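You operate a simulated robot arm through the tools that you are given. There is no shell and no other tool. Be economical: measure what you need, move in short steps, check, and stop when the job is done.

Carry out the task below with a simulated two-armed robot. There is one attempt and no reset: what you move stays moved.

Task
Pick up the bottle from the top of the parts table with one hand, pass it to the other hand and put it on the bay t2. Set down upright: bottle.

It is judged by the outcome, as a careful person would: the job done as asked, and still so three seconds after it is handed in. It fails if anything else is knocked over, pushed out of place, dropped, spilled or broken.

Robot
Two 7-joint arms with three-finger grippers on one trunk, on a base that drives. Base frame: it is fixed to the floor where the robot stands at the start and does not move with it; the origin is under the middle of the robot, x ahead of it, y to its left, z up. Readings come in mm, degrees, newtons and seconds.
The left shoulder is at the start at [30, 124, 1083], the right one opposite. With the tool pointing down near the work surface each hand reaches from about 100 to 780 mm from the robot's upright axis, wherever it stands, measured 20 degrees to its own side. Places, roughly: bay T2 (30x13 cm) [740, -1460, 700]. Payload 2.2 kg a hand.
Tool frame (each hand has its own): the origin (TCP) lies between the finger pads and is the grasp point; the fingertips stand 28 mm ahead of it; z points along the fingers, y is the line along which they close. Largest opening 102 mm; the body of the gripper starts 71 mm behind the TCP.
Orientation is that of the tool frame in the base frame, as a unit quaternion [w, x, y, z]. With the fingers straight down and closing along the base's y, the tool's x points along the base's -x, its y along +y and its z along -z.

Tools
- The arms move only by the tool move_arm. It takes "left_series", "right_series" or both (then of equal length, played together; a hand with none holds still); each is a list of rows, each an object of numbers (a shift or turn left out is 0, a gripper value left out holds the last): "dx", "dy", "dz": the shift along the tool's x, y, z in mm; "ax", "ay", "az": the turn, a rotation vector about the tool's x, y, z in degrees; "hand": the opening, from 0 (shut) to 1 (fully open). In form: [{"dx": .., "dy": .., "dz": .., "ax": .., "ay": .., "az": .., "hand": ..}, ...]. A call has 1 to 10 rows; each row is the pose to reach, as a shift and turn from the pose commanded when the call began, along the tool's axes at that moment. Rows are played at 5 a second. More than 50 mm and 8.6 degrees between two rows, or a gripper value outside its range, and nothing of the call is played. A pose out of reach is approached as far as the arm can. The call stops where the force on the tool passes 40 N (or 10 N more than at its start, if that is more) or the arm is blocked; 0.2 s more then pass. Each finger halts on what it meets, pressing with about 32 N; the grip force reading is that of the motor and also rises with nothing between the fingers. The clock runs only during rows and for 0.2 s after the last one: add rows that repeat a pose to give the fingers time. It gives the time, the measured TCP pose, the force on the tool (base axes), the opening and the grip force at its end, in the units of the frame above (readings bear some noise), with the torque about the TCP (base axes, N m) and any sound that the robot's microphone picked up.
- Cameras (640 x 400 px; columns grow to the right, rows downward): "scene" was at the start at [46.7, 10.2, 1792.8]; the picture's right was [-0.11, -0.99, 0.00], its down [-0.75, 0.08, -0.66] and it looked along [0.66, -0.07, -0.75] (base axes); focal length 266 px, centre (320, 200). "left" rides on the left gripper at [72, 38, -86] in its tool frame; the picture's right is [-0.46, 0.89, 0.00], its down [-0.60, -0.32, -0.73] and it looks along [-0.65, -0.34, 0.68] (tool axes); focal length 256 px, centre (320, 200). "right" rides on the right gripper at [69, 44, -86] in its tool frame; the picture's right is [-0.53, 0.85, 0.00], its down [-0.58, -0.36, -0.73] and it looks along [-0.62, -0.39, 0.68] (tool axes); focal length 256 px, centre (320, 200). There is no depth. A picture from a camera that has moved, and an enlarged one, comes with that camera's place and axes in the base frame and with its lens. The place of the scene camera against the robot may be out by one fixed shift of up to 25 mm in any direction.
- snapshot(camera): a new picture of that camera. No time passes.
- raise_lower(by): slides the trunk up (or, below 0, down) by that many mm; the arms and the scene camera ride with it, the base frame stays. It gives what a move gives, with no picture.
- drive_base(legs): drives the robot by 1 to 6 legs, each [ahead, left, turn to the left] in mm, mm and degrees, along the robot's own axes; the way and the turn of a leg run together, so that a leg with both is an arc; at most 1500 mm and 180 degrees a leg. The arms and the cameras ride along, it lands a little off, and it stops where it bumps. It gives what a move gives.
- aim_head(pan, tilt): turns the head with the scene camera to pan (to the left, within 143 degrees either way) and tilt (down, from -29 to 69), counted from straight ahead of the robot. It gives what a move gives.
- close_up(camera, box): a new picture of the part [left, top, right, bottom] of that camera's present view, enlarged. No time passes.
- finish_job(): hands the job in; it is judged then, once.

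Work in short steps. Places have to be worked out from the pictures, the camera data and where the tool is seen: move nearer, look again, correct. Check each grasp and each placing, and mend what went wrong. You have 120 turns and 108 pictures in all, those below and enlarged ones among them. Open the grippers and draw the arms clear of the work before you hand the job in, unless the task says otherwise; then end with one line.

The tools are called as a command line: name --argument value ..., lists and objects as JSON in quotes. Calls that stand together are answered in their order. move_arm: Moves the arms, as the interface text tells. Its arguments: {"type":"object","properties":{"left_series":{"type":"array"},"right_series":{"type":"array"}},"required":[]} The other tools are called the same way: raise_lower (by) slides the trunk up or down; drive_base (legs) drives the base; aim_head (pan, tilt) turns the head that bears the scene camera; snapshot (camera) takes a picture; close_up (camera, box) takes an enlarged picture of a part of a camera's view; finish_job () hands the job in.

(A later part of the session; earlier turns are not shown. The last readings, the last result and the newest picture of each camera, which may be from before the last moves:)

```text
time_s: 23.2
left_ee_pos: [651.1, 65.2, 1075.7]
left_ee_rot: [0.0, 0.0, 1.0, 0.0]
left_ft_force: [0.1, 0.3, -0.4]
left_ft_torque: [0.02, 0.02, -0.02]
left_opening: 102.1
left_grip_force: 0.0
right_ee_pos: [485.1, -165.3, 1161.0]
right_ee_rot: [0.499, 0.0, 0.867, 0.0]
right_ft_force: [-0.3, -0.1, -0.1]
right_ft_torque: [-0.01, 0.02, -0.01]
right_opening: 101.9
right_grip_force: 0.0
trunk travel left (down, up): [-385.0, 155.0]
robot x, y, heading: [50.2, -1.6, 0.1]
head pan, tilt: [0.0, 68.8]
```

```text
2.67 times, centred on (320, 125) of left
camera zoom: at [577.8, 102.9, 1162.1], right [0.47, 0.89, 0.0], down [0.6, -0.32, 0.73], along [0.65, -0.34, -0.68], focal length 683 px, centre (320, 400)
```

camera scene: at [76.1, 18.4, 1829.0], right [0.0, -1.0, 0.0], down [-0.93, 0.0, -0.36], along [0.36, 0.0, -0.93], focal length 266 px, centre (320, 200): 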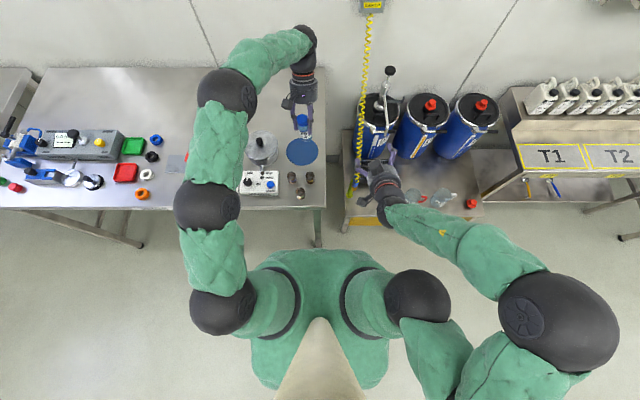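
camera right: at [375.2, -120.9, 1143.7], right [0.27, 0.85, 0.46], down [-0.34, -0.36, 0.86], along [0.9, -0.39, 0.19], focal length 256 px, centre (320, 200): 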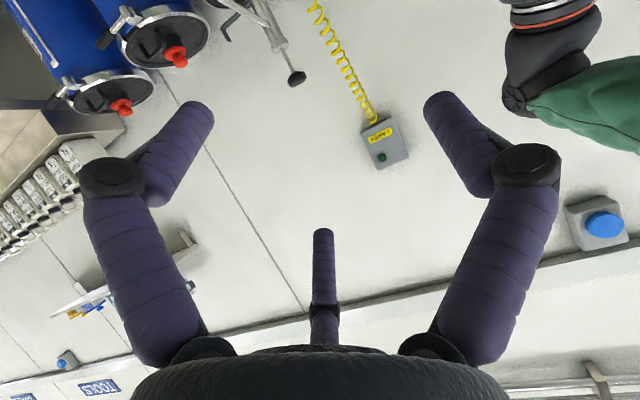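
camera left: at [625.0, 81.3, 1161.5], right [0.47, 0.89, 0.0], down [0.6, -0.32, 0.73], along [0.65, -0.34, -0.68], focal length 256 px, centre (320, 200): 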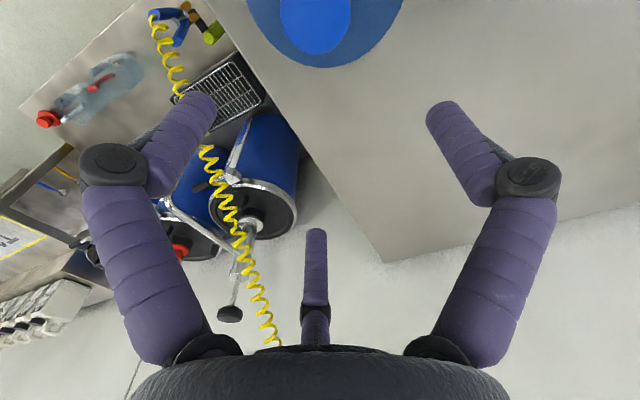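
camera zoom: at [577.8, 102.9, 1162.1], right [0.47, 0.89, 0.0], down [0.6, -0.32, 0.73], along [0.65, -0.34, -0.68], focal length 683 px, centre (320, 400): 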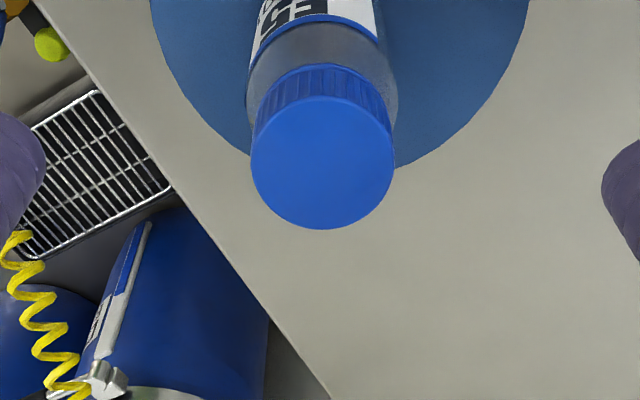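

Cap centre is at [653, 65], top z≈1004, 35 mm wide. I descend to TCP z 1006, so the fingertips just cover the cap, and check.

move_arm --left_series '[{"dx": -2, "dz": 25}, {"dx": -2, "dz": 50}, {"dx": -2, "dz": 70}, {"dx": -2, "dz": 70}]'

snapshot --camera "left"

close_up --camera "scene" --box '[260, 90, 360, 190]'

```text
time_s: 24.2
left_ee_pos: [652.5, 64.1, 1007.2]
left_ee_rot: [0.0, 0.0, 1.0, 0.0]
left_ft_force: [-0.3, 0.8, -0.5]
left_ft_torque: [-0.02, -0.03, 0.02]
left_opening: 102.0
left_grip_force: 0.0
right_ee_pos: [486.6, -164.1, 1160.2]
right_ee_rot: [0.5, -0.001, 0.866, 0.0]
right_ft_force: [0.3, -0.3, 0.1]
right_ft_torque: [0.01, -0.02, 0.02]
right_opening: 101.8
right_grip_force: 0.1
trunk travel left (down, up): [-385.0, 155.0]
robot x, y, heading: [52.0, 2.7, -0.1]
head pan, tilt: [0.0, 68.8]
```

```text
71 pictures are left
camera left: at [580.0, 102.9, 1093.5], right [0.46, 0.89, 0.0], down [0.6, -0.32, 0.73], along [0.65, -0.34, -0.68], focal length 256 px, centre (320, 200)
```

left: 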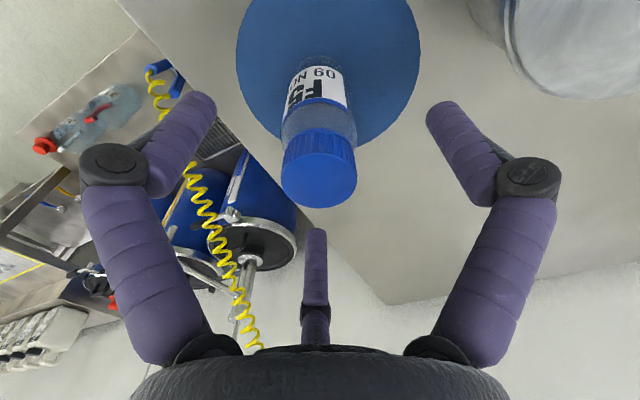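

```text
4.00 times, centred on (310, 140) of scene
camera zoom: at [74.1, 18.7, 1829.1], right [0.0, -1.0, 0.0], down [-0.93, 0.0, -0.36], along [0.36, 0.0, -0.93], focal length 1064 px, centre (360, 440)
```

zoom: 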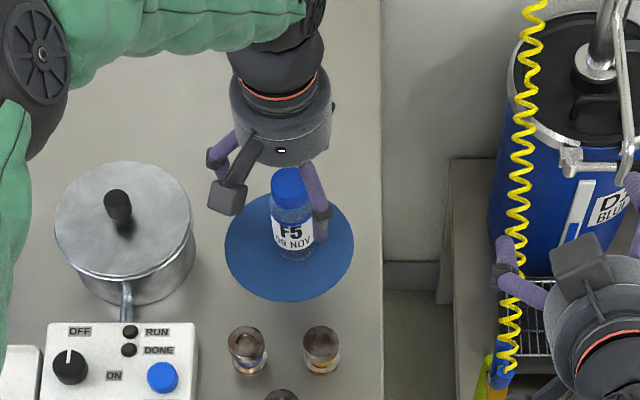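

The cap top reads nearer z 1000, so I descend 4 mm more and close gently on the cap.

move_arm --left_series '[{"dz": 4}, {"dz": 4, "hand": 0.7}, {"dz": 4, "hand": 0.5}, {"dz": 4, "hand": 0.4}, {"dz": 4, "hand": 0.3}, {"dz": 4, "hand": 0.2}, {"dz": 4, "hand": 0.15}, {"dz": 4, "hand": 0.15}]'

snapshot --camera "left"

close_up --camera "scene" --box '[260, 90, 360, 190]'

```text
time_s: 26.0
left_ee_pos: [653.8, 66.1, 1004.0]
left_ee_rot: [0.0, 0.001, 1.0, 0.001]
left_ft_force: [1.5, 1.0, -0.2]
left_ft_torque: [0.01, 0.06, 0.02]
left_opening: 40.6
left_grip_force: 32.1
right_ee_pos: [485.2, -163.9, 1160.2]
right_ee_rot: [0.5, 0.0, 0.866, -0.001]
right_ft_force: [-0.3, -0.3, 0.2]
right_ft_torque: [0.03, 0.0, 0.04]
right_opening: 102.3
right_grip_force: 0.0
trunk travel left (down, up): [-385.0, 155.0]
robot x, y, heading: [50.4, -0.0, -0.2]
head pan, tilt: [0.0, 68.8]
```

```text
69 pictures are left
camera left: at [580.2, 103.2, 1089.1], right [0.47, 0.89, 0.0], down [0.6, -0.32, 0.73], along [0.65, -0.34, -0.68], focal length 256 px, centre (320, 200)
```

left: 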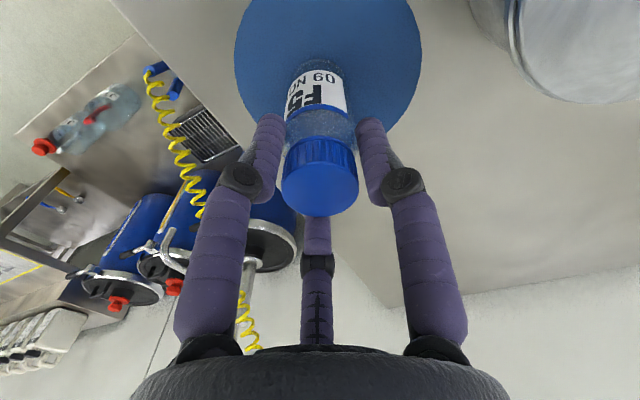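

```text
4.00 times, centred on (310, 140) of scene
camera zoom: at [74.5, 18.8, 1829.1], right [0.0, -1.0, 0.0], down [-0.93, 0.0, -0.36], along [0.36, 0.0, -0.93], focal length 1064 px, centre (360, 440)
```

zoom: 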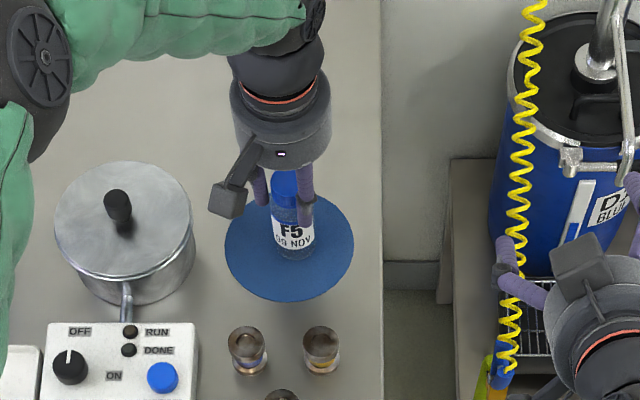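

Gripped, bottle still upright. I lift 30 mm, then to 130 mm if it holds.

move_arm --left_series '[{"dz": -10}, {"dz": -30}, {"dz": -30}]'

snapshot --camera "left"

```text
time_s: 26.8
left_ee_pos: [654.0, 64.3, 1034.5]
left_ee_rot: [0.0, 0.001, 1.0, -0.001]
left_ft_force: [0.0, -1.5, -1.4]
left_ft_torque: [-0.02, 0.01, 0.03]
left_opening: 40.7
left_grip_force: 32.1
right_ee_pos: [485.7, -164.7, 1160.2]
right_ee_rot: [0.499, 0.0, 0.867, 0.0]
right_ft_force: [0.0, 0.1, 0.2]
right_ft_torque: [-0.01, -0.01, -0.01]
right_opening: 101.9
right_grip_force: 0.0
trunk travel left (down, up): [-385.0, 155.0]
robot x, y, heading: [49.0, 0.9, 0.1]
head pan, tilt: [0.0, 68.8]
```

```text
67 pictures are left
camera left: at [580.8, 102.9, 1119.1], right [0.47, 0.88, 0.0], down [0.6, -0.32, 0.73], along [0.65, -0.34, -0.68], focal length 256 px, centre (320, 200)
```

left: 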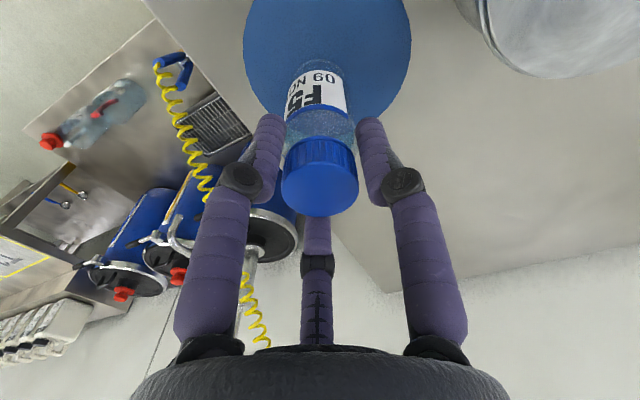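

It holds. I move it to the midline handover place and turn the right hand level (pointing straight ahead), to a stand-off behind the bottle's lower body.

move_arm --left_series '[{"dz": -34}, {"dz": -68}, {"dx": 8, "dy": -26, "dz": -101}, {"dx": 17, "dy": -52, "dz": -135}, {"dx": 25, "dy": -79, "dz": -135}, {"dx": 34, "dy": -105, "dz": -135}, {"dx": 34, "dy": -105, "dz": -135}]' --right_series '[{"ay": -5}, {"ay": -10}, {"dx": 10, "dy": 28, "dz": 11, "ay": -15}, {"dx": 20, "dy": 56, "dz": 21, "ay": -20}, {"dx": 30, "dy": 85, "dz": 32, "ay": -25}, {"dx": 40, "dy": 113, "dz": 43, "ay": -30}, {"dx": 40, "dy": 113, "dz": 43, "ay": -30}]'

snapshot --camera "right"

close_up --camera "scene" --box '[260, 60, 420, 220]'

```text
time_s: 28.4
left_ee_pos: [619.1, -41.8, 1166.7]
left_ee_rot: [0.001, 0.0, 1.0, -0.001]
left_ft_force: [-0.9, 0.8, -1.0]
left_ft_torque: [0.01, -0.06, 0.01]
left_opening: 40.6
left_grip_force: 32.5
right_ee_pos: [502.6, -48.3, 1102.5]
right_ee_rot: [0.707, 0.0, 0.707, 0.0]
right_ft_force: [-2.4, 0.9, -2.9]
right_ft_torque: [0.0, -0.19, -0.06]
right_opening: 102.1
right_grip_force: 0.1
right hand out of reach, approached as far as the arm can: row 2, 3, 4, 5
trunk travel left (down, up): [-385.0, 155.0]
robot x, y, heading: [47.2, -0.0, -0.0]
head pan, tilt: [0.0, 68.8]
```

```text
66 pictures are left
camera right: at [415.6, -4.5, 1033.0], right [0.0, 0.85, 0.53], down [-0.73, -0.36, 0.58], along [0.68, -0.39, 0.62], focal length 256 px, centre (320, 200)
```

right: 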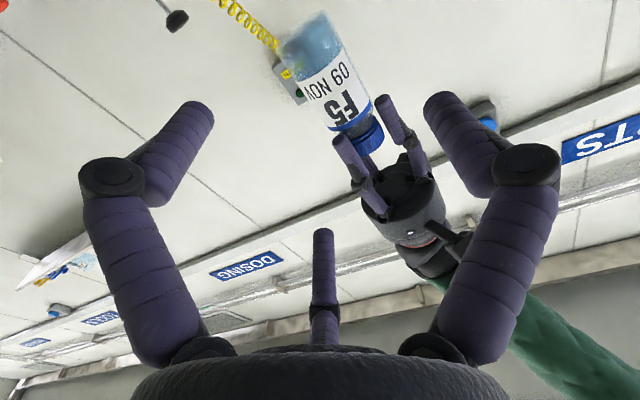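

```text
2.50 times, centred on (340, 140) of scene
camera zoom: at [73.9, 21.0, 1828.7], right [0.0, -1.0, 0.0], down [-0.93, 0.0, -0.36], along [0.36, 0.0, -0.93], focal length 665 px, centre (270, 350)
```

zoom: 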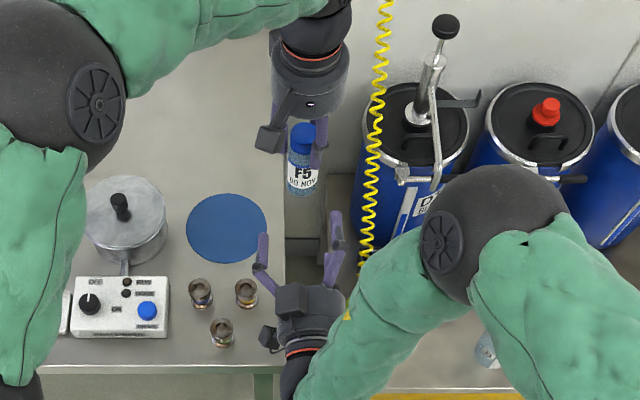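

The right hand is level and the bottle axis lies at [619, -40], base z≈1057. I advance 60 mm with a 4 mm shift to the right and check forces.

move_arm --right_series '[{"dx": 1, "dy": -4, "dz": 15}, {"dx": 1, "dy": -4, "dz": 30}, {"dx": 1, "dy": -4, "dz": 45}, {"dx": 1, "dy": -4, "dz": 60}, {"dx": 1, "dy": -4, "dz": 60}]'

snapshot --camera "right"

snapshot --camera "left"

```text
time_s: 29.6
left_ee_pos: [617.8, -41.6, 1167.1]
left_ee_rot: [0.0, 0.001, 1.0, 0.0]
left_ft_force: [0.1, -0.4, -0.8]
left_ft_torque: [0.02, -0.02, 0.0]
left_opening: 40.5
left_grip_force: 32.1
right_ee_pos: [558.9, -41.9, 1106.5]
right_ee_rot: [0.706, 0.001, 0.708, -0.001]
right_ft_force: [0.1, 0.1, 0.6]
right_ft_torque: [-0.01, 0.0, 0.02]
right_opening: 102.0
right_grip_force: 0.0
right hand out of reach, approached as far as the arm can: row 1, 2, 3, 4, 5
trunk travel left (down, up): [-385.0, 155.0]
robot x, y, heading: [49.4, -0.8, -0.2]
head pan, tilt: [0.0, 68.8]
```

```text
64 pictures are left
camera right: at [472.2, 1.9, 1037.2], right [0.01, 0.85, 0.53], down [-0.73, -0.36, 0.58], along [0.68, -0.39, 0.62], focal length 256 px, centre (320, 200)
```

right: 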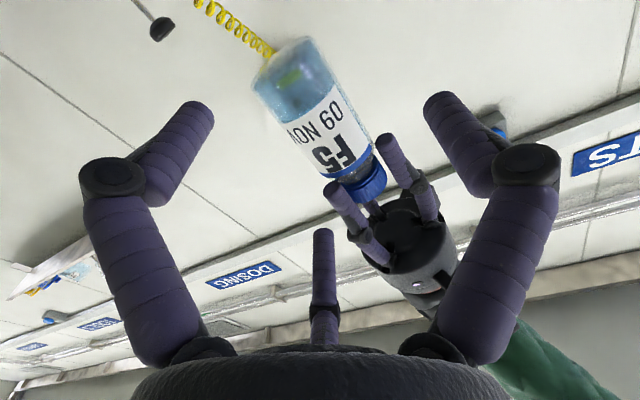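

```text
63 pictures are left
camera left: at [544.9, -4.4, 1253.0], right [0.47, 0.89, 0.0], down [0.6, -0.32, 0.73], along [0.65, -0.34, -0.68], focal length 256 px, centre (320, 200)
```

left: 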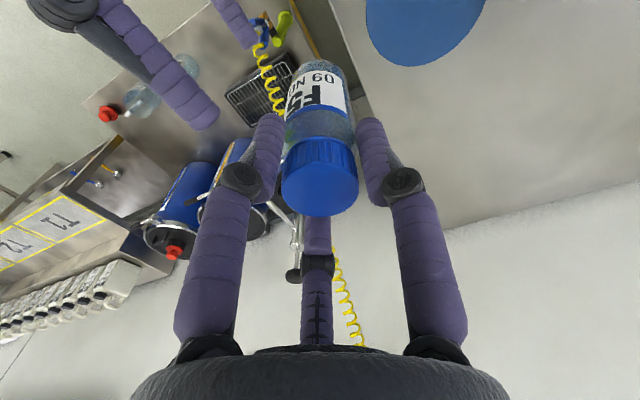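

The right arm hits a joint limit here. I back the right hand out and try further to the right, where its level pose should be easier.

move_arm --right_series '[{"dz": -30}, {"dx": 3, "dy": -30, "dz": -45}, {"dx": 5, "dy": -70, "dz": -45}, {"dx": 5, "dy": -115, "dz": -40}, {"dx": 5, "dy": -115, "dz": -40}]'

move_arm --right_series '[{"dz": 30}, {"dz": 60}, {"dz": 90}, {"dz": 90}]'

```text
time_s: 30.8
left_ee_pos: [617.6, -42.8, 1168.2]
left_ee_rot: [0.0, 0.0, 1.0, 0.0]
left_ft_force: [-0.2, 0.3, -0.2]
left_ft_torque: [-0.03, 0.02, -0.01]
left_opening: 40.3
left_grip_force: 31.8
right_ee_pos: [504.7, -64.5, 1123.5]
right_ee_rot: [0.707, 0.003, 0.707, -0.003]
right_ft_force: [0.0, 0.2, -0.6]
right_ft_torque: [0.03, 0.01, -0.02]
right_opening: 102.1
right_grip_force: 0.0
right hand out of reach, approached as far as the arm can: row 2, 3, 4, 5
trunk travel left (down, up): [-385.0, 155.0]
robot x, y, heading: [48.7, -1.2, -0.1]
head pan, tilt: [0.0, 68.8]
```

```text
time_s: 31.8
left_ee_pos: [616.5, -42.4, 1167.9]
left_ee_rot: [0.0, 0.0, 1.0, 0.0]
left_ft_force: [-0.5, 0.1, -1.1]
left_ft_torque: [0.01, -0.03, 0.01]
left_opening: 40.7
left_grip_force: 32.0
right_ee_pos: [577.3, -43.7, 1128.9]
right_ee_rot: [0.707, 0.001, 0.708, -0.001]
right_ft_force: [0.2, 0.3, -0.5]
right_ft_torque: [0.01, 0.01, -0.02]
right_opening: 102.3
right_grip_force: 0.1
right hand out of reach, approached as far as the arm can: row 1, 2, 3, 4
trunk travel left (down, up): [-385.0, 155.0]
robot x, y, heading: [53.3, 0.4, 0.1]
head pan, tilt: [0.0, 68.8]
```

The limit looks like a wrist yaw limit; pointing the right hand inward should free it. I back off and yaw it 25° to the left.

move_arm --right_series '[{"dz": -30}, {"dz": -60}, {"dz": -75, "ax": -5}, {"dz": -75, "ax": -10, "dy": -10}, {"dz": -75, "ax": -15, "dy": -20}, {"dz": -75, "ax": -20, "dy": -30}, {"dz": -75, "ax": -25, "dy": -40}, {"dz": -75, "ax": -25, "dy": -60}, {"dz": -75, "ax": -25, "dy": -60}]'

```text
time_s: 33.8
left_ee_pos: [617.4, -42.1, 1167.4]
left_ee_rot: [0.0, 0.0, 1.0, 0.0]
left_ft_force: [-0.2, -0.1, -0.7]
left_ft_torque: [-0.03, 0.0, 0.03]
left_opening: 40.6
left_grip_force: 31.9
right_ee_pos: [412.1, 61.5, 1182.1]
right_ee_rot: [0.69, -0.152, 0.691, 0.152]
right_ft_force: [0.3, 0.4, 0.0]
right_ft_torque: [0.0, 0.01, 0.0]
right_opening: 101.9
right_grip_force: 0.1
right hand out of reach, approached as far as the arm can: row 3, 4, 5, 6, 7, 8, 9
trunk travel left (down, up): [-385.0, 155.0]
robot x, y, heading: [50.1, 1.5, 0.1]
head pan, tilt: [0.0, 68.8]
```

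That pushed it far off instead. I look at the arm's configuration.

snapshot --camera "scene"

```text
62 pictures are left
camera scene: at [74.8, 19.0, 1829.1], right [0.0, -1.0, 0.0], down [-0.93, 0.0, -0.36], along [0.36, 0.0, -0.93], focal length 266 px, centre (320, 200)
```

scene: 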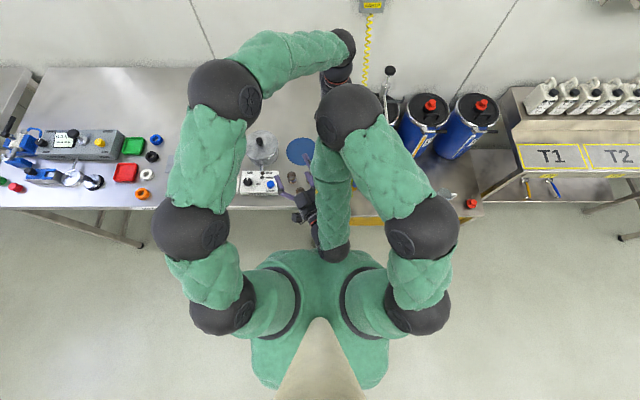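

The right arm is folded with the forearm running backward: the meeting point is too close. I'll back the robot 300 mm off the table for free room and then do the handover further out from the trunk.

drive_base --legs '[[-300, 0, 0]]'

move_arm --right_series '[{"ax": 6, "dy": -20}, {"ax": 12, "dy": -40}, {"ax": 18, "dy": -70}, {"ax": 25, "dy": -100}, {"ax": 25, "dy": -140}, {"ax": 25, "dy": -180}, {"ax": 25, "dy": -180}]'

```text
time_s: 35.8
left_ee_pos: [329.4, -43.4, 1167.6]
left_ee_rot: [0.0, 0.001, 1.0, -0.001]
left_ft_force: [-0.9, 0.3, -0.7]
left_ft_torque: [-0.01, -0.01, -0.01]
left_opening: 40.8
left_grip_force: 31.7
right_ee_pos: [123.3, 60.1, 1183.2]
right_ee_rot: [0.691, -0.15, 0.691, 0.15]
right_ft_force: [-0.4, 0.1, 0.1]
right_ft_torque: [0.01, 0.0, 0.01]
right_opening: 102.0
right_grip_force: 0.1
trunk travel left (down, up): [-385.0, 155.0]
robot x, y, heading: [-240.4, -0.5, -0.2]
head pan, tilt: [0.0, 68.8]
```

```text
time_s: 37.4
left_ee_pos: [329.8, -42.6, 1166.9]
left_ee_rot: [-0.001, 0.001, 1.0, 0.0]
left_ft_force: [1.1, 0.9, -0.7]
left_ft_torque: [-0.02, 0.05, 0.0]
left_opening: 40.6
left_grip_force: 32.2
right_ee_pos: [197.2, -94.9, 1186.9]
right_ee_rot: [0.705, 0.003, 0.709, -0.005]
right_ft_force: [-0.2, 0.0, 0.5]
right_ft_torque: [0.0, 0.01, -0.01]
right_opening: 101.5
right_grip_force: 0.1
right hand out of reach, approached as far as the arm can: row 6, 7
trunk travel left (down, up): [-385.0, 155.0]
robot x, y, heading: [-236.9, 0.8, -0.1]
head pan, tilt: [0.0, 68.8]
```

Back the right hand to tool-down pose out on its right, to reset its configuration.

move_arm --right_series '[{"ay": 8, "dy": -8}, {"ay": 16, "dy": -16}, {"ay": 24, "dy": -24}, {"ay": 32, "dy": -36}, {"ay": 40, "dy": -50}, {"ay": 48, "dy": -65}, {"ay": 56, "dy": -80}, {"ay": 64, "dy": -100}, {"ay": 72, "dy": -100}, {"ay": 80, "dy": -100}]'

snapshot --camera "scene"

```text
time_s: 39.5
left_ee_pos: [330.3, -43.2, 1166.8]
left_ee_rot: [-0.001, 0.001, 1.0, 0.001]
left_ft_force: [-0.1, 0.0, -0.9]
left_ft_torque: [-0.01, 0.01, -0.03]
left_opening: 40.6
left_grip_force: 32.2
right_ee_pos: [196.1, -195.6, 1185.2]
right_ee_rot: [0.086, 0.004, 0.996, 0.0]
right_ft_force: [-0.5, -0.6, 0.1]
right_ft_torque: [0.01, 0.02, 0.02]
right_opening: 102.3
right_grip_force: 0.1
trunk travel left (down, up): [-385.0, 155.0]
robot x, y, heading: [-239.6, 3.2, -0.2]
head pan, tilt: [0.0, 68.8]
```

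```text
61 pictures are left
camera scene: at [-212.2, 18.8, 1829.0], right [0.0, -1.0, 0.0], down [-0.93, 0.0, -0.36], along [0.36, 0.0, -0.93], focal length 266 px, centre (320, 200)
```

scene: 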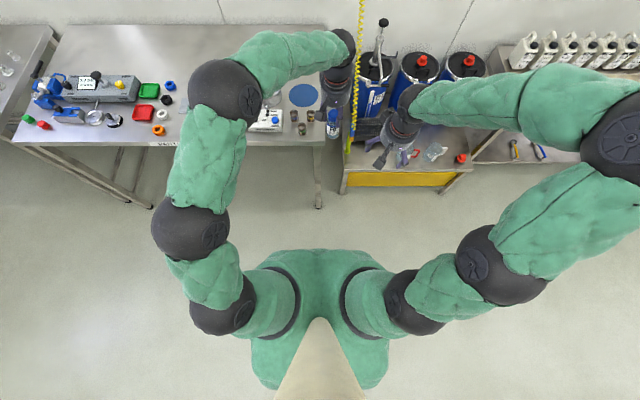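

The right elbow is out to the side again. Now I extend the right hand ahead while pitching it to level, and the left further ahead too.

move_arm --right_series '[{"dx": -14, "dz": 10, "ay": -8}, {"dx": -28, "dz": 21, "ay": -16}, {"dx": -41, "dz": 31, "ay": -24}, {"dx": -55, "dz": 42, "ay": -32}, {"dx": -69, "dz": 52, "ay": -40}, {"dx": -83, "dz": 63, "ay": -48}, {"dx": -97, "dz": 73, "ay": -56}, {"dx": -110, "dz": 84, "ay": -64}, {"dx": -124, "dz": 94, "ay": -72}, {"dx": -138, "dz": 105, "ay": -80}]' --left_series '[{"dx": -13, "dy": -2}, {"dx": -26, "dy": -3}, {"dx": -39, "dy": -5}, {"dx": -52, "dy": -6}, {"dx": -65, "dy": -8}, {"dx": -78, "dy": -9}, {"dx": -91, "dy": -11}, {"dx": -104, "dy": -12}, {"dx": -117, "dy": -14}, {"dx": -130, "dy": -15}]'

snapshot --camera "scene"

```text
time_s: 41.8
left_ee_pos: [458.8, -57.6, 1165.8]
left_ee_rot: [0.0, 0.0, 1.0, 0.0]
left_ft_force: [0.4, 0.3, -0.2]
left_ft_torque: [0.01, 0.05, 0.01]
left_opening: 40.6
left_grip_force: 32.2
right_ee_pos: [349.5, -87.7, 1150.8]
right_ee_rot: [0.694, 0.03, 0.719, -0.03]
right_ft_force: [0.9, 0.1, 0.2]
right_ft_torque: [-0.01, 0.03, -0.01]
right_opening: 101.7
right_grip_force: 0.0
right hand out of reach, approached as far as the arm can: row 7, 8, 9, 10
trunk travel left (down, up): [-385.0, 155.0]
robot x, y, heading: [-239.0, 1.2, -0.5]
head pan, tilt: [0.0, 68.8]
```

```text
60 pictures are left
camera scene: at [-211.5, 20.0, 1829.0], right [0.0, -1.0, 0.0], down [-0.93, 0.0, -0.36], along [0.36, 0.0, -0.93], focal length 266 px, centre (320, 200)
```

scene: 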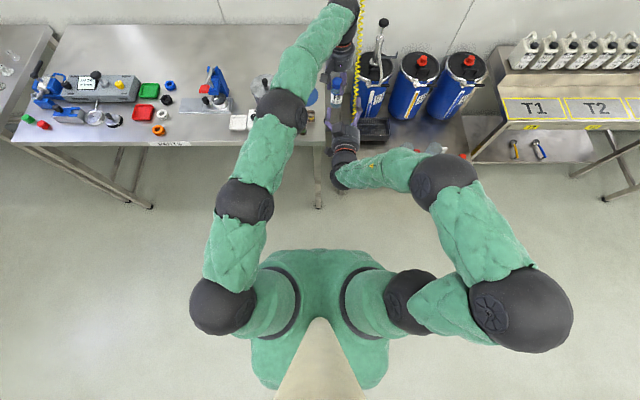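

The forearm runs leftward, so the right tool should point inward. I yaw it 55° to the left with a shift to a new stand-off, and turn the left wrist 50° likewise so its finger gap faces the right hand's finger pair.

move_arm --right_series '[{"dx": 6, "dy": -9, "dz": 0, "ax": -7}, {"dx": 13, "dy": -18, "dz": 0, "ax": -14}, {"dx": 19, "dy": -27, "dz": 6, "ax": -21}, {"dx": 26, "dy": -36, "dz": 14, "ax": -28}, {"dx": 32, "dy": -45, "dz": 22, "ax": -35}, {"dx": 39, "dy": -54, "dz": 31, "ax": -42}, {"dx": 45, "dy": -60, "dz": 40, "ax": -49}, {"dx": 51, "dy": -64, "dz": 49, "ax": -55}, {"dx": 51, "dy": -64, "dz": 49, "ax": -55}]' --left_series '[{"az": -6}, {"az": -12}, {"az": -18}, {"az": -24}, {"az": -30}, {"az": -36}, {"az": -43}, {"az": -50}, {"az": -50}]'

snapshot --camera "scene"

snapshot --camera "right"

```text
time_s: 43.8
left_ee_pos: [459.3, -58.7, 1168.1]
left_ee_rot: [0.0, -0.422, 0.906, 0.0]
left_ft_force: [0.0, 0.7, 0.4]
left_ft_torque: [-0.01, 0.01, 0.0]
left_opening: 15.4
left_grip_force: 0.0
right_ee_pos: [293.5, 81.9, 1233.3]
right_ee_rot: [0.655, -0.124, 0.735, 0.119]
right_ft_force: [0.0, -0.4, 0.0]
right_ft_torque: [0.03, -0.01, 0.01]
right_opening: 102.1
right_grip_force: 0.0
right hand out of reach, approached as far as the arm can: row 1, 2, 3, 4, 5, 6, 7, 8, 9
trunk travel left (down, up): [-385.0, 155.0]
robot x, y, heading: [-238.3, 1.5, -0.1]
head pan, tilt: [0.0, 68.8]
```

```text
59 pictures are left
camera scene: at [-214.1, 19.1, 1829.1], right [0.0, -1.0, 0.0], down [-0.93, 0.0, -0.36], along [0.36, 0.0, -0.93], focal length 266 px, centre (320, 200)
```

scene: 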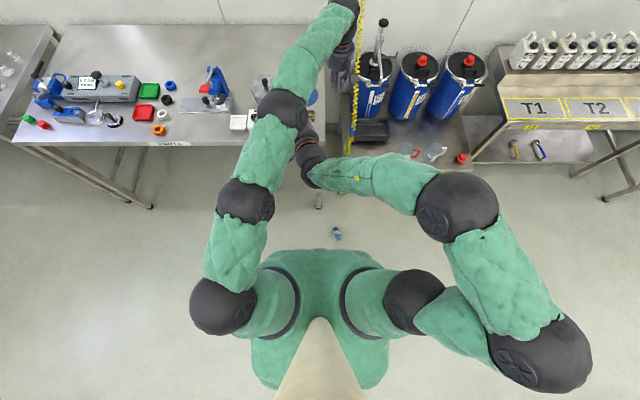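

```text
58 pictures are left
camera right: at [189.9, 93.7, 1175.1], right [-0.23, 0.81, 0.54], down [-0.5, -0.57, 0.65], along [0.84, -0.12, 0.53], focal length 256 px, centre (320, 200)
```

right: 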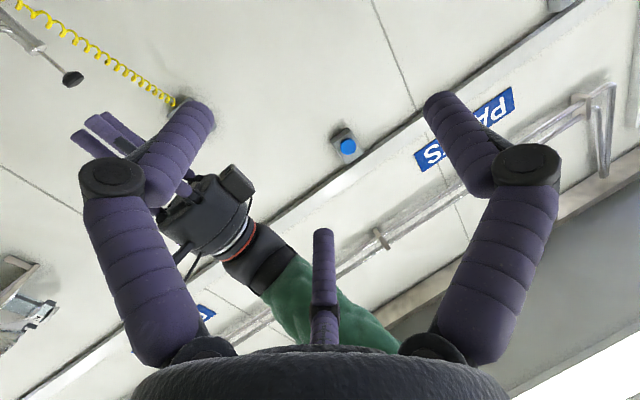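

The right arm's detour knocked the bottle out of the left hand; it seems to be lying on the floor in front of the robot. I look closely.

close_up --camera "scene" --box '[290, 190, 390, 260]'

```text
5.71 times, centred on (340, 225) of scene
camera zoom: at [-214.1, 19.1, 1829.1], right [0.0, -1.0, 0.0], down [-0.93, 0.0, -0.36], along [0.36, 0.0, -0.93], focal length 1520 px, centre (206, 57)
```

zoom: 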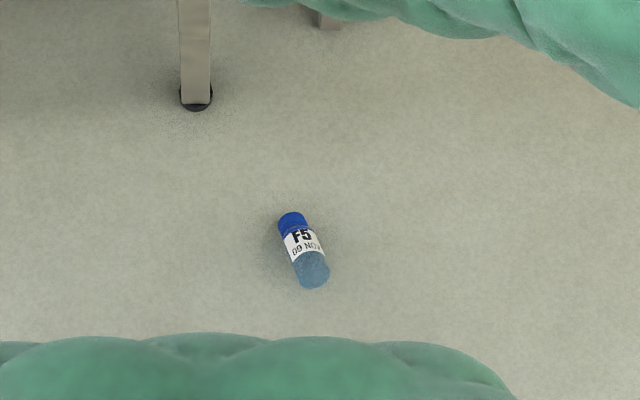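

The bottle lies intact and capped on the floor at about [240, -110], cap end pointing ahead. I must mend this. Lying down, it can be taken across its body by the right hand, stood up in the air, and the left can then take the cap from above in poses known to be reachable. First free the arms: raise the left hand, open it, and withdraw the right.

move_arm --left_series '[{"dz": -30}, {"dz": -60}, {"dz": -90}, {"dz": -110}, {"dz": -110}]'

move_arm --right_series '[{"dy": -20, "dz": -15, "ax": 4}, {"dy": -40, "dz": -30, "ax": 8}, {"dy": -60, "dz": -45, "ax": 12}, {"dy": -85, "dz": -60, "ax": 16}, {"dy": -110, "dz": -60, "ax": 20}, {"dy": -140, "dz": -60, "ax": 20}, {"dy": -170, "dz": -60, "ax": 20}, {"dy": -170, "dz": -60, "ax": 20}]'

snapshot --camera "scene"

```text
time_s: 45.0
left_ee_pos: [450.4, -54.9, 1263.8]
left_ee_rot: [0.0, -0.422, 0.907, 0.001]
left_ft_force: [-0.3, 0.3, 0.1]
left_ft_torque: [-0.02, 0.03, 0.01]
left_opening: 15.4
left_grip_force: 0.0
left hand out of reach, approached as far as the arm can: row 3, 4, 5
right_ee_pos: [294.0, 82.5, 1233.6]
right_ee_rot: [0.655, -0.125, 0.735, 0.12]
right_ft_force: [0.0, 1.2, 0.5]
right_ft_torque: [-0.01, -0.04, -0.01]
right_opening: 101.7
right_grip_force: 0.1
trunk travel left (down, up): [-385.0, 155.0]
robot x, y, heading: [-234.4, 2.0, -0.0]
head pan, tilt: [0.0, 68.8]
```

```text
time_s: 46.8
left_ee_pos: [450.9, -55.0, 1264.7]
left_ee_rot: [0.0, -0.422, 0.907, 0.0]
left_ft_force: [0.1, 1.1, -0.3]
left_ft_torque: [0.01, 0.01, -0.05]
left_opening: 15.3
left_grip_force: 0.1
right_ee_pos: [294.2, -98.7, 1222.5]
right_ee_rot: [0.667, -0.009, 0.745, -0.01]
right_ft_force: [0.3, 0.5, -0.9]
right_ft_torque: [0.01, -0.01, 0.03]
right_opening: 101.9
right_grip_force: 0.0
trunk travel left (down, up): [-385.0, 155.0]
robot x, y, heading: [-236.8, -3.2, -0.4]
head pan, tilt: [0.0, 68.8]
```

```text
56 pictures are left
camera scene: at [-213.9, 19.4, 1829.1], right [0.0, -1.0, 0.0], down [-0.93, 0.0, -0.36], along [0.36, 0.0, -0.93], focal length 266 px, centre (320, 200)
```

scene: 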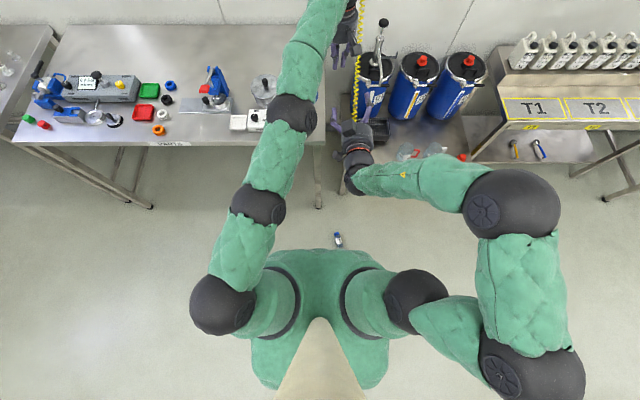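

The right came out cleanly. Next I bring it to tool-down on its side, then retract the left back beside the trunk with its yaw undone.

move_arm --right_series '[{"ay": 8.4, "dy": -10}, {"ay": 16.8, "dy": -20}, {"ay": 25.2, "dy": -30}, {"ay": 33.6, "dy": -40}, {"ay": 42, "dy": -50}, {"ay": 50.4, "dy": -60}, {"ay": 58.8, "dy": -70}, {"ay": 67.2, "dy": -80}, {"ay": 75.6, "dy": -90}, {"ay": 84, "dy": -90}]'

move_arm --left_series '[{"dx": -4, "dy": 40, "az": 5}, {"dx": -8, "dy": 80, "az": 10}, {"dx": -12, "dy": 120, "az": 15}, {"dx": -16, "dy": 160, "az": 20}, {"dx": -20, "dy": 200, "az": 25}, {"dx": -24, "dy": 240, "az": 30}, {"dx": -28, "dy": 285, "az": 35}, {"dx": -32, "dy": 330, "az": 40}, {"dx": -36, "dy": 375, "az": 45}, {"dx": -41, "dy": 420, "az": 50}]'

snapshot --camera "scene"

```text
time_s: 49.0
left_ee_pos: [452.3, -55.2, 1263.3]
left_ee_rot: [-0.001, -0.422, 0.906, 0.0]
left_ft_force: [1.0, 1.1, -0.4]
left_ft_torque: [0.0, 0.03, 0.04]
left_opening: 15.2
left_grip_force: 0.1
right_ee_pos: [295.4, -187.7, 1222.3]
right_ee_rot: [-0.004, -0.001, 1.0, -0.013]
right_ft_force: [-0.4, 0.2, 0.1]
right_ft_torque: [0.01, 0.0, -0.03]
right_opening: 102.1
right_grip_force: 0.1
trunk travel left (down, up): [-385.0, 155.0]
robot x, y, heading: [-237.7, 3.3, -0.3]
head pan, tilt: [0.0, 68.8]
```

```text
time_s: 51.1
left_ee_pos: [151.9, 246.7, 1264.9]
left_ee_rot: [0.0, 0.001, 1.0, 0.0]
left_ft_force: [0.2, 1.0, 1.3]
left_ft_torque: [0.02, 0.0, 0.01]
left_opening: 15.1
left_grip_force: 0.0
left hand out of reach, approached as far as the arm can: row 1, 2, 3
right_ee_pos: [292.6, -187.9, 1224.2]
right_ee_rot: [-0.002, 0.0, 1.0, -0.014]
right_ft_force: [-0.8, 0.2, 0.0]
right_ft_torque: [-0.01, -0.03, 0.02]
right_opening: 102.1
right_grip_force: 0.0
trunk travel left (down, up): [-385.0, 155.0]
robot x, y, heading: [-239.9, -4.2, -0.1]
head pan, tilt: [0.0, 68.8]
```

```text
55 pictures are left
camera scene: at [-216.6, 20.3, 1829.1], right [0.0, -1.0, 0.0], down [-0.93, 0.0, -0.36], along [0.36, 0.0, -0.93], focal length 266 px, centre (320, 200)
```

scene: 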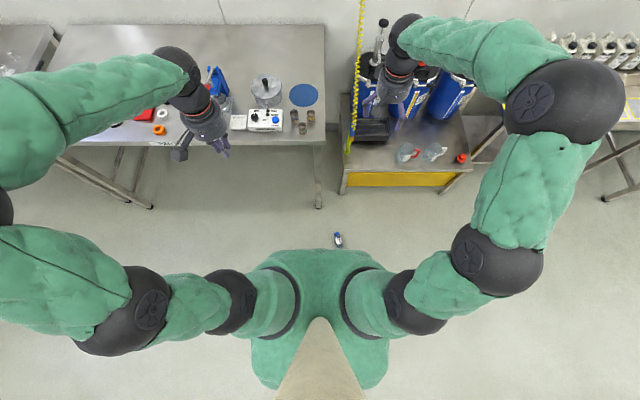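

Arms are free and the table things look undisturbed. Now I lower the trunk fully so the right hand can reach the floor.

raise_lower --by -384

snapshot --camera "scene"

snapshot --camera "right"

```text
time_s: 54.9
left_ee_pos: [155.4, 245.5, 880.4]
left_ee_rot: [0.0, 0.001, 1.0, 0.0]
left_ft_force: [-0.5, -0.6, -0.3]
left_ft_torque: [0.0, 0.05, -0.01]
left_opening: 15.1
left_grip_force: 0.0
right_ee_pos: [293.3, -188.4, 840.1]
right_ee_rot: [-0.003, 0.002, 1.0, -0.015]
right_ft_force: [-0.2, -0.2, 0.8]
right_ft_torque: [-0.02, 0.0, 0.01]
right_opening: 101.8
right_grip_force: 0.0
trunk travel left (down, up): [-1.0, 539.0]
robot x, y, heading: [-237.2, -0.7, -0.1]
head pan, tilt: [0.0, 68.8]
```

```text
54 pictures are left
camera scene: at [-213.8, 19.1, 1445.2], right [0.0, -1.0, 0.0], down [-0.93, 0.0, -0.36], along [0.36, 0.0, -0.93], focal length 266 px, centre (320, 200)
```

scene: 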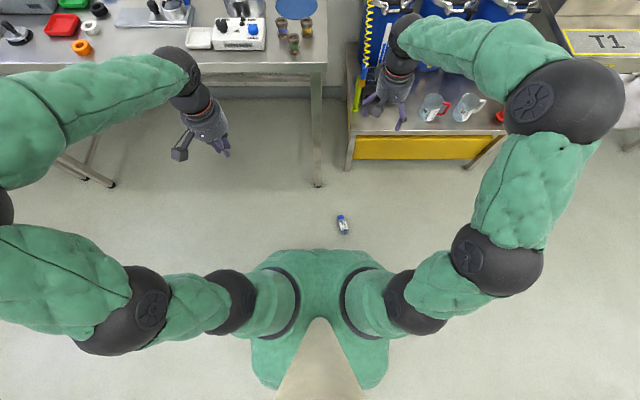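

```text
53 pictures are left
camera right: at [224.3, -141.5, 923.8], right [0.54, 0.84, -0.03], down [0.58, -0.35, 0.74], along [0.61, -0.41, -0.67], focal length 256 px, centre (320, 200)
```

right: 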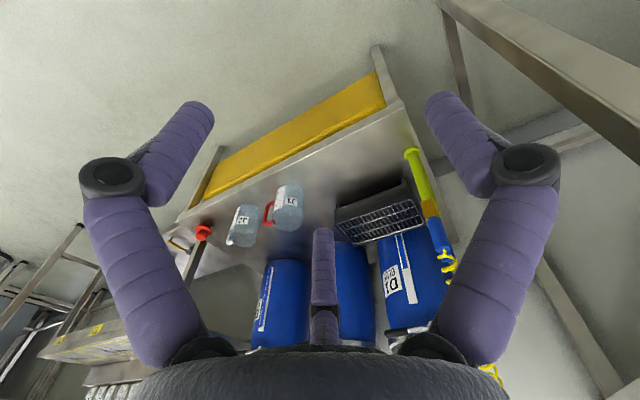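

The bench is low (z≈415) and well ahead, out of the way. I zoom on the bottle on the floor.

close_up --camera "scene" --box '[310, 195, 374, 235]'

```text
10.00 times, centred on (342, 215) of scene
camera zoom: at [-213.8, 19.1, 1445.2], right [0.0, -1.0, 0.0], down [-0.93, 0.0, -0.36], along [0.36, 0.0, -0.93], focal length 2660 px, centre (100, 50)
```

zoom: 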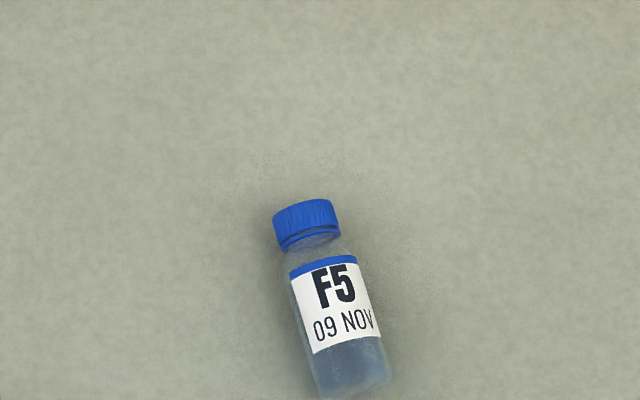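

Bottle lies with base at [138, -140] and cap at [245, -115] (yaw ≈13°). I bring the right hand down toward it in two stages with 13° yaw.

move_arm --right_series '[{"dx": 12, "dy": 5, "dz": 44, "az": -1.5}, {"dx": 24, "dy": 10, "dz": 88, "az": -3}, {"dx": 36, "dy": 15, "dz": 132, "az": -4.5}, {"dx": 48, "dy": 21, "dz": 176, "az": -6}, {"dx": 60, "dy": 26, "dz": 220, "az": -7.5}, {"dx": 72, "dy": 31, "dz": 264, "az": -9}, {"dx": 84, "dy": 37, "dz": 308, "az": -10.5}, {"dx": 95, "dy": 42, "dz": 352, "az": -12}, {"dx": 106, "dy": 47, "dz": 396, "az": -13}, {"dx": 106, "dy": 47, "dz": 396, "az": -13}]'

snapshot --camera "right"

snapshot --camera "scene"

```text
time_s: 57.0
left_ee_pos: [155.9, 244.9, 880.8]
left_ee_rot: [0.0, 0.0, 1.0, 0.0]
left_ft_force: [1.1, -0.6, 0.3]
left_ft_torque: [-0.05, 0.03, 0.01]
left_opening: 15.1
left_grip_force: 0.1
right_ee_pos: [186.7, -151.3, 442.5]
right_ee_rot: [-0.004, -0.112, 0.994, -0.013]
right_ft_force: [0.0, 0.3, -0.1]
right_ft_torque: [0.03, -0.02, 0.01]
right_opening: 102.2
right_grip_force: 0.1
trunk travel left (down, up): [-1.0, 539.0]
robot x, y, heading: [-238.3, 0.3, -0.2]
head pan, tilt: [0.0, 68.8]
```

```text
51 pictures are left
camera right: at [108.8, -121.0, 528.3], right [0.33, 0.94, -0.03], down [0.65, -0.21, 0.73], along [0.69, -0.26, -0.68], focal length 256 px, centre (320, 200)
```

right: 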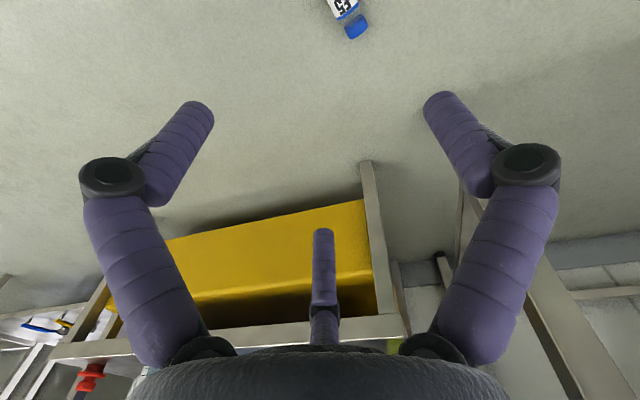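

```text
50 pictures are left
camera scene: at [-213.6, 19.1, 1445.1], right [0.0, -1.0, 0.0], down [-0.93, 0.0, -0.36], along [0.36, 0.0, -0.93], focal length 266 px, centre (320, 200)
```

scene: 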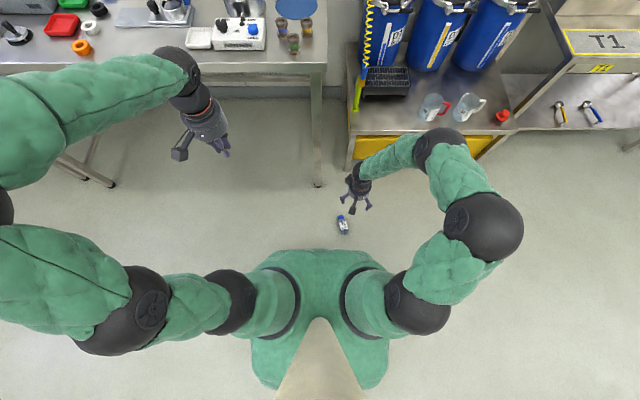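

Right camera agrees on the cap place [246, -115]. Down to about z 110.

move_arm --right_series '[{"dy": 3, "dz": 45, "ax": -0.5}, {"dx": -1, "dy": 6, "dz": 90, "ax": -1, "ay": -0.2}, {"dx": -2, "dy": 9, "dz": 135, "ax": -1.5, "ay": -0.3}, {"dx": -3, "dy": 12, "dz": 180, "ax": -1.5, "ay": -0.3}, {"dx": -3, "dy": 14, "dz": 225, "ax": -1.5, "ay": -0.3}, {"dx": -4, "dy": 16, "dz": 270, "ax": -1.5, "ay": -0.3}, {"dx": -4, "dy": 18, "dz": 310, "ax": -1.5, "ay": -0.3}, {"dx": -4, "dy": 19, "dz": 332, "ax": -1.5, "ay": -0.3}, {"dx": -4, "dy": 19, "dz": 332, "ax": -1.5, "ay": -0.3}]'

snapshot --camera "right"

```text
time_s: 59.0
left_ee_pos: [155.3, 245.9, 880.6]
left_ee_rot: [0.0, 0.001, 1.0, 0.0]
left_ft_force: [-0.3, 0.2, 1.0]
left_ft_torque: [0.03, -0.05, -0.01]
left_opening: 15.2
left_grip_force: 0.1
right_ee_pos: [181.8, -142.2, 111.6]
right_ee_rot: [-0.003, -0.112, 0.994, 0.0]
right_ft_force: [0.4, -0.8, 0.5]
right_ft_torque: [-0.01, -0.03, 0.01]
right_opening: 102.0
right_grip_force: 0.0
trunk travel left (down, up): [-1.0, 539.0]
robot x, y, heading: [-237.7, -0.9, -0.0]
head pan, tilt: [0.0, 68.8]
```

```text
49 pictures are left
camera right: at [104.9, -114.1, 197.9], right [0.33, 0.94, 0.0], down [0.65, -0.23, 0.73], along [0.69, -0.24, -0.69], focal length 256 px, centre (320, 200)
```

right: 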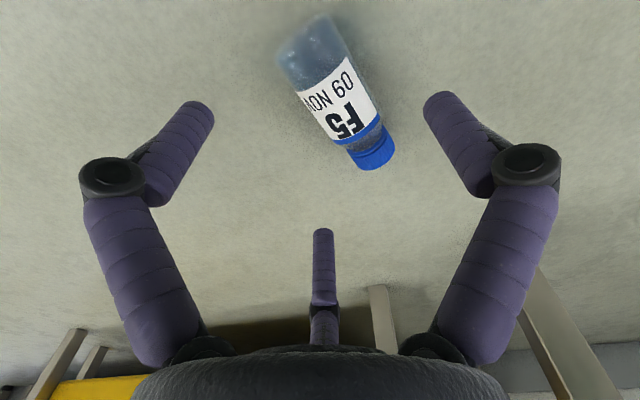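

Reach is fine. From here the base is at [145, -137], cap end [254, -112]; I correct a few mm and go down to z 37, fingers open.

move_arm --right_series '[{"dx": -6, "dy": 1, "dz": 20}, {"dx": -12.6, "dy": 1.2, "dz": 40}, {"dx": -12.6, "dy": 1.2, "dz": 60}, {"dx": -12.6, "dy": 1.2, "dz": 74}, {"dx": -12.6, "dy": 1.2, "dz": 74}]'

snapshot --camera "right"

```text
time_s: 60.2
left_ee_pos: [155.3, 245.8, 879.4]
left_ee_rot: [0.0, 0.002, 1.0, 0.0]
left_ft_force: [-0.8, 0.1, 0.4]
left_ft_torque: [0.02, 0.01, 0.01]
left_opening: 15.4
left_grip_force: 0.1
right_ee_pos: [183.6, -138.0, 108.4]
right_ee_rot: [-0.002, -0.113, 0.994, 0.0]
right_ft_force: [-0.7, -0.3, 0.6]
right_ft_torque: [-0.01, 0.01, 0.01]
right_opening: 101.9
right_grip_force: 0.0
right hand out of reach, approached as far as the arm can: row 1, 2, 3, 4, 5
trunk travel left (down, up): [-1.0, 539.0]
robot x, y, heading: [-239.3, -0.5, -0.3]
head pan, tilt: [0.0, 68.8]
```

```text
48 pictures are left
camera right: at [105.8, -110.7, 193.7], right [0.33, 0.94, 0.0], down [0.65, -0.23, 0.73], along [0.69, -0.24, -0.69], focal length 256 px, centre (320, 200)
```

right: 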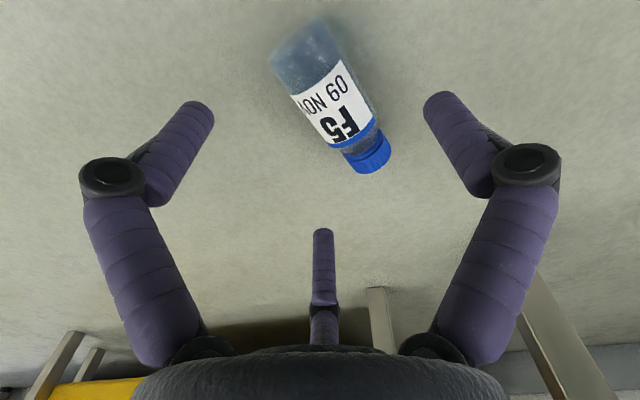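

The arm bottoms out at z 108. Nothing of the base is visible ahead of x≈54, and the bottle begins at x≈145, so I can drive 75 mm ahead safely.

drive_base --legs '[[72, 0, 0]]'

move_arm --right_series '[{"dx": 20, "dy": -3}, {"dx": 40, "dy": -7}, {"dx": 60, "dy": -11, "dz": 10}, {"dx": 60, "dy": -11, "dz": 25}, {"dx": 60, "dy": -11, "dz": 25}]'

snapshot --camera "right"

```text
time_s: 61.3
left_ee_pos: [224.7, 245.8, 881.6]
left_ee_rot: [0.0, 0.0, 1.0, 0.0]
left_ft_force: [0.1, 0.4, 0.1]
left_ft_torque: [0.0, -0.01, 0.03]
left_opening: 15.3
left_grip_force: 0.1
right_ee_pos: [253.4, -137.2, 108.2]
right_ee_rot: [-0.002, -0.112, 0.994, 0.0]
right_ft_force: [0.2, 0.1, -0.5]
right_ft_torque: [0.0, 0.02, 0.0]
right_opening: 101.8
right_grip_force: 0.0
trunk travel left (down, up): [-1.0, 539.0]
robot x, y, heading: [-169.8, -0.1, 0.1]
head pan, tilt: [0.0, 68.8]
```

```text
time_s: 62.3
left_ee_pos: [227.3, 245.0, 879.7]
left_ee_rot: [0.0, 0.0, 1.0, 0.0]
left_ft_force: [-0.5, -0.9, 0.0]
left_ft_torque: [0.0, -0.03, 0.04]
left_opening: 15.3
left_grip_force: 0.0
right_ee_pos: [209.3, -169.3, 88.1]
right_ee_rot: [0.006, -0.111, 0.994, -0.004]
right_ft_force: [0.6, -0.5, -0.3]
right_ft_torque: [-0.01, -0.02, -0.02]
right_opening: 101.9
right_grip_force: 0.1
trunk travel left (down, up): [-1.0, 539.0]
robot x, y, heading: [-167.3, 4.2, 0.1]
head pan, tilt: [0.0, 68.8]
stopped in row 5 (right hand): the force on the tool passed its limit at 45 N (the readings are from after the stop); the commanded pose is now the measured one
```

```text
47 pictures are left
camera right: at [129.8, -140.0, 173.0], right [0.33, 0.94, 0.0], down [0.63, -0.22, 0.74], along [0.7, -0.25, -0.67], focal length 256 px, centre (320, 200)
```

right: 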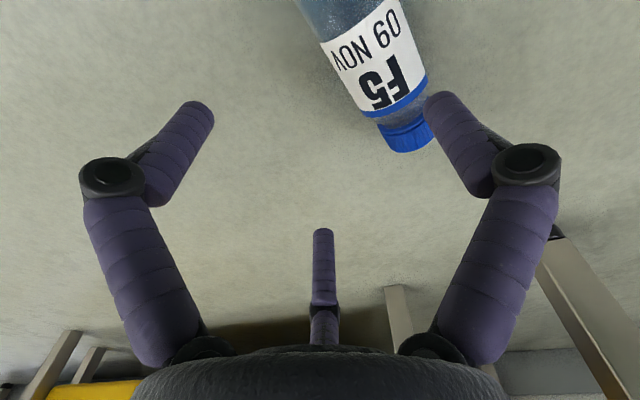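

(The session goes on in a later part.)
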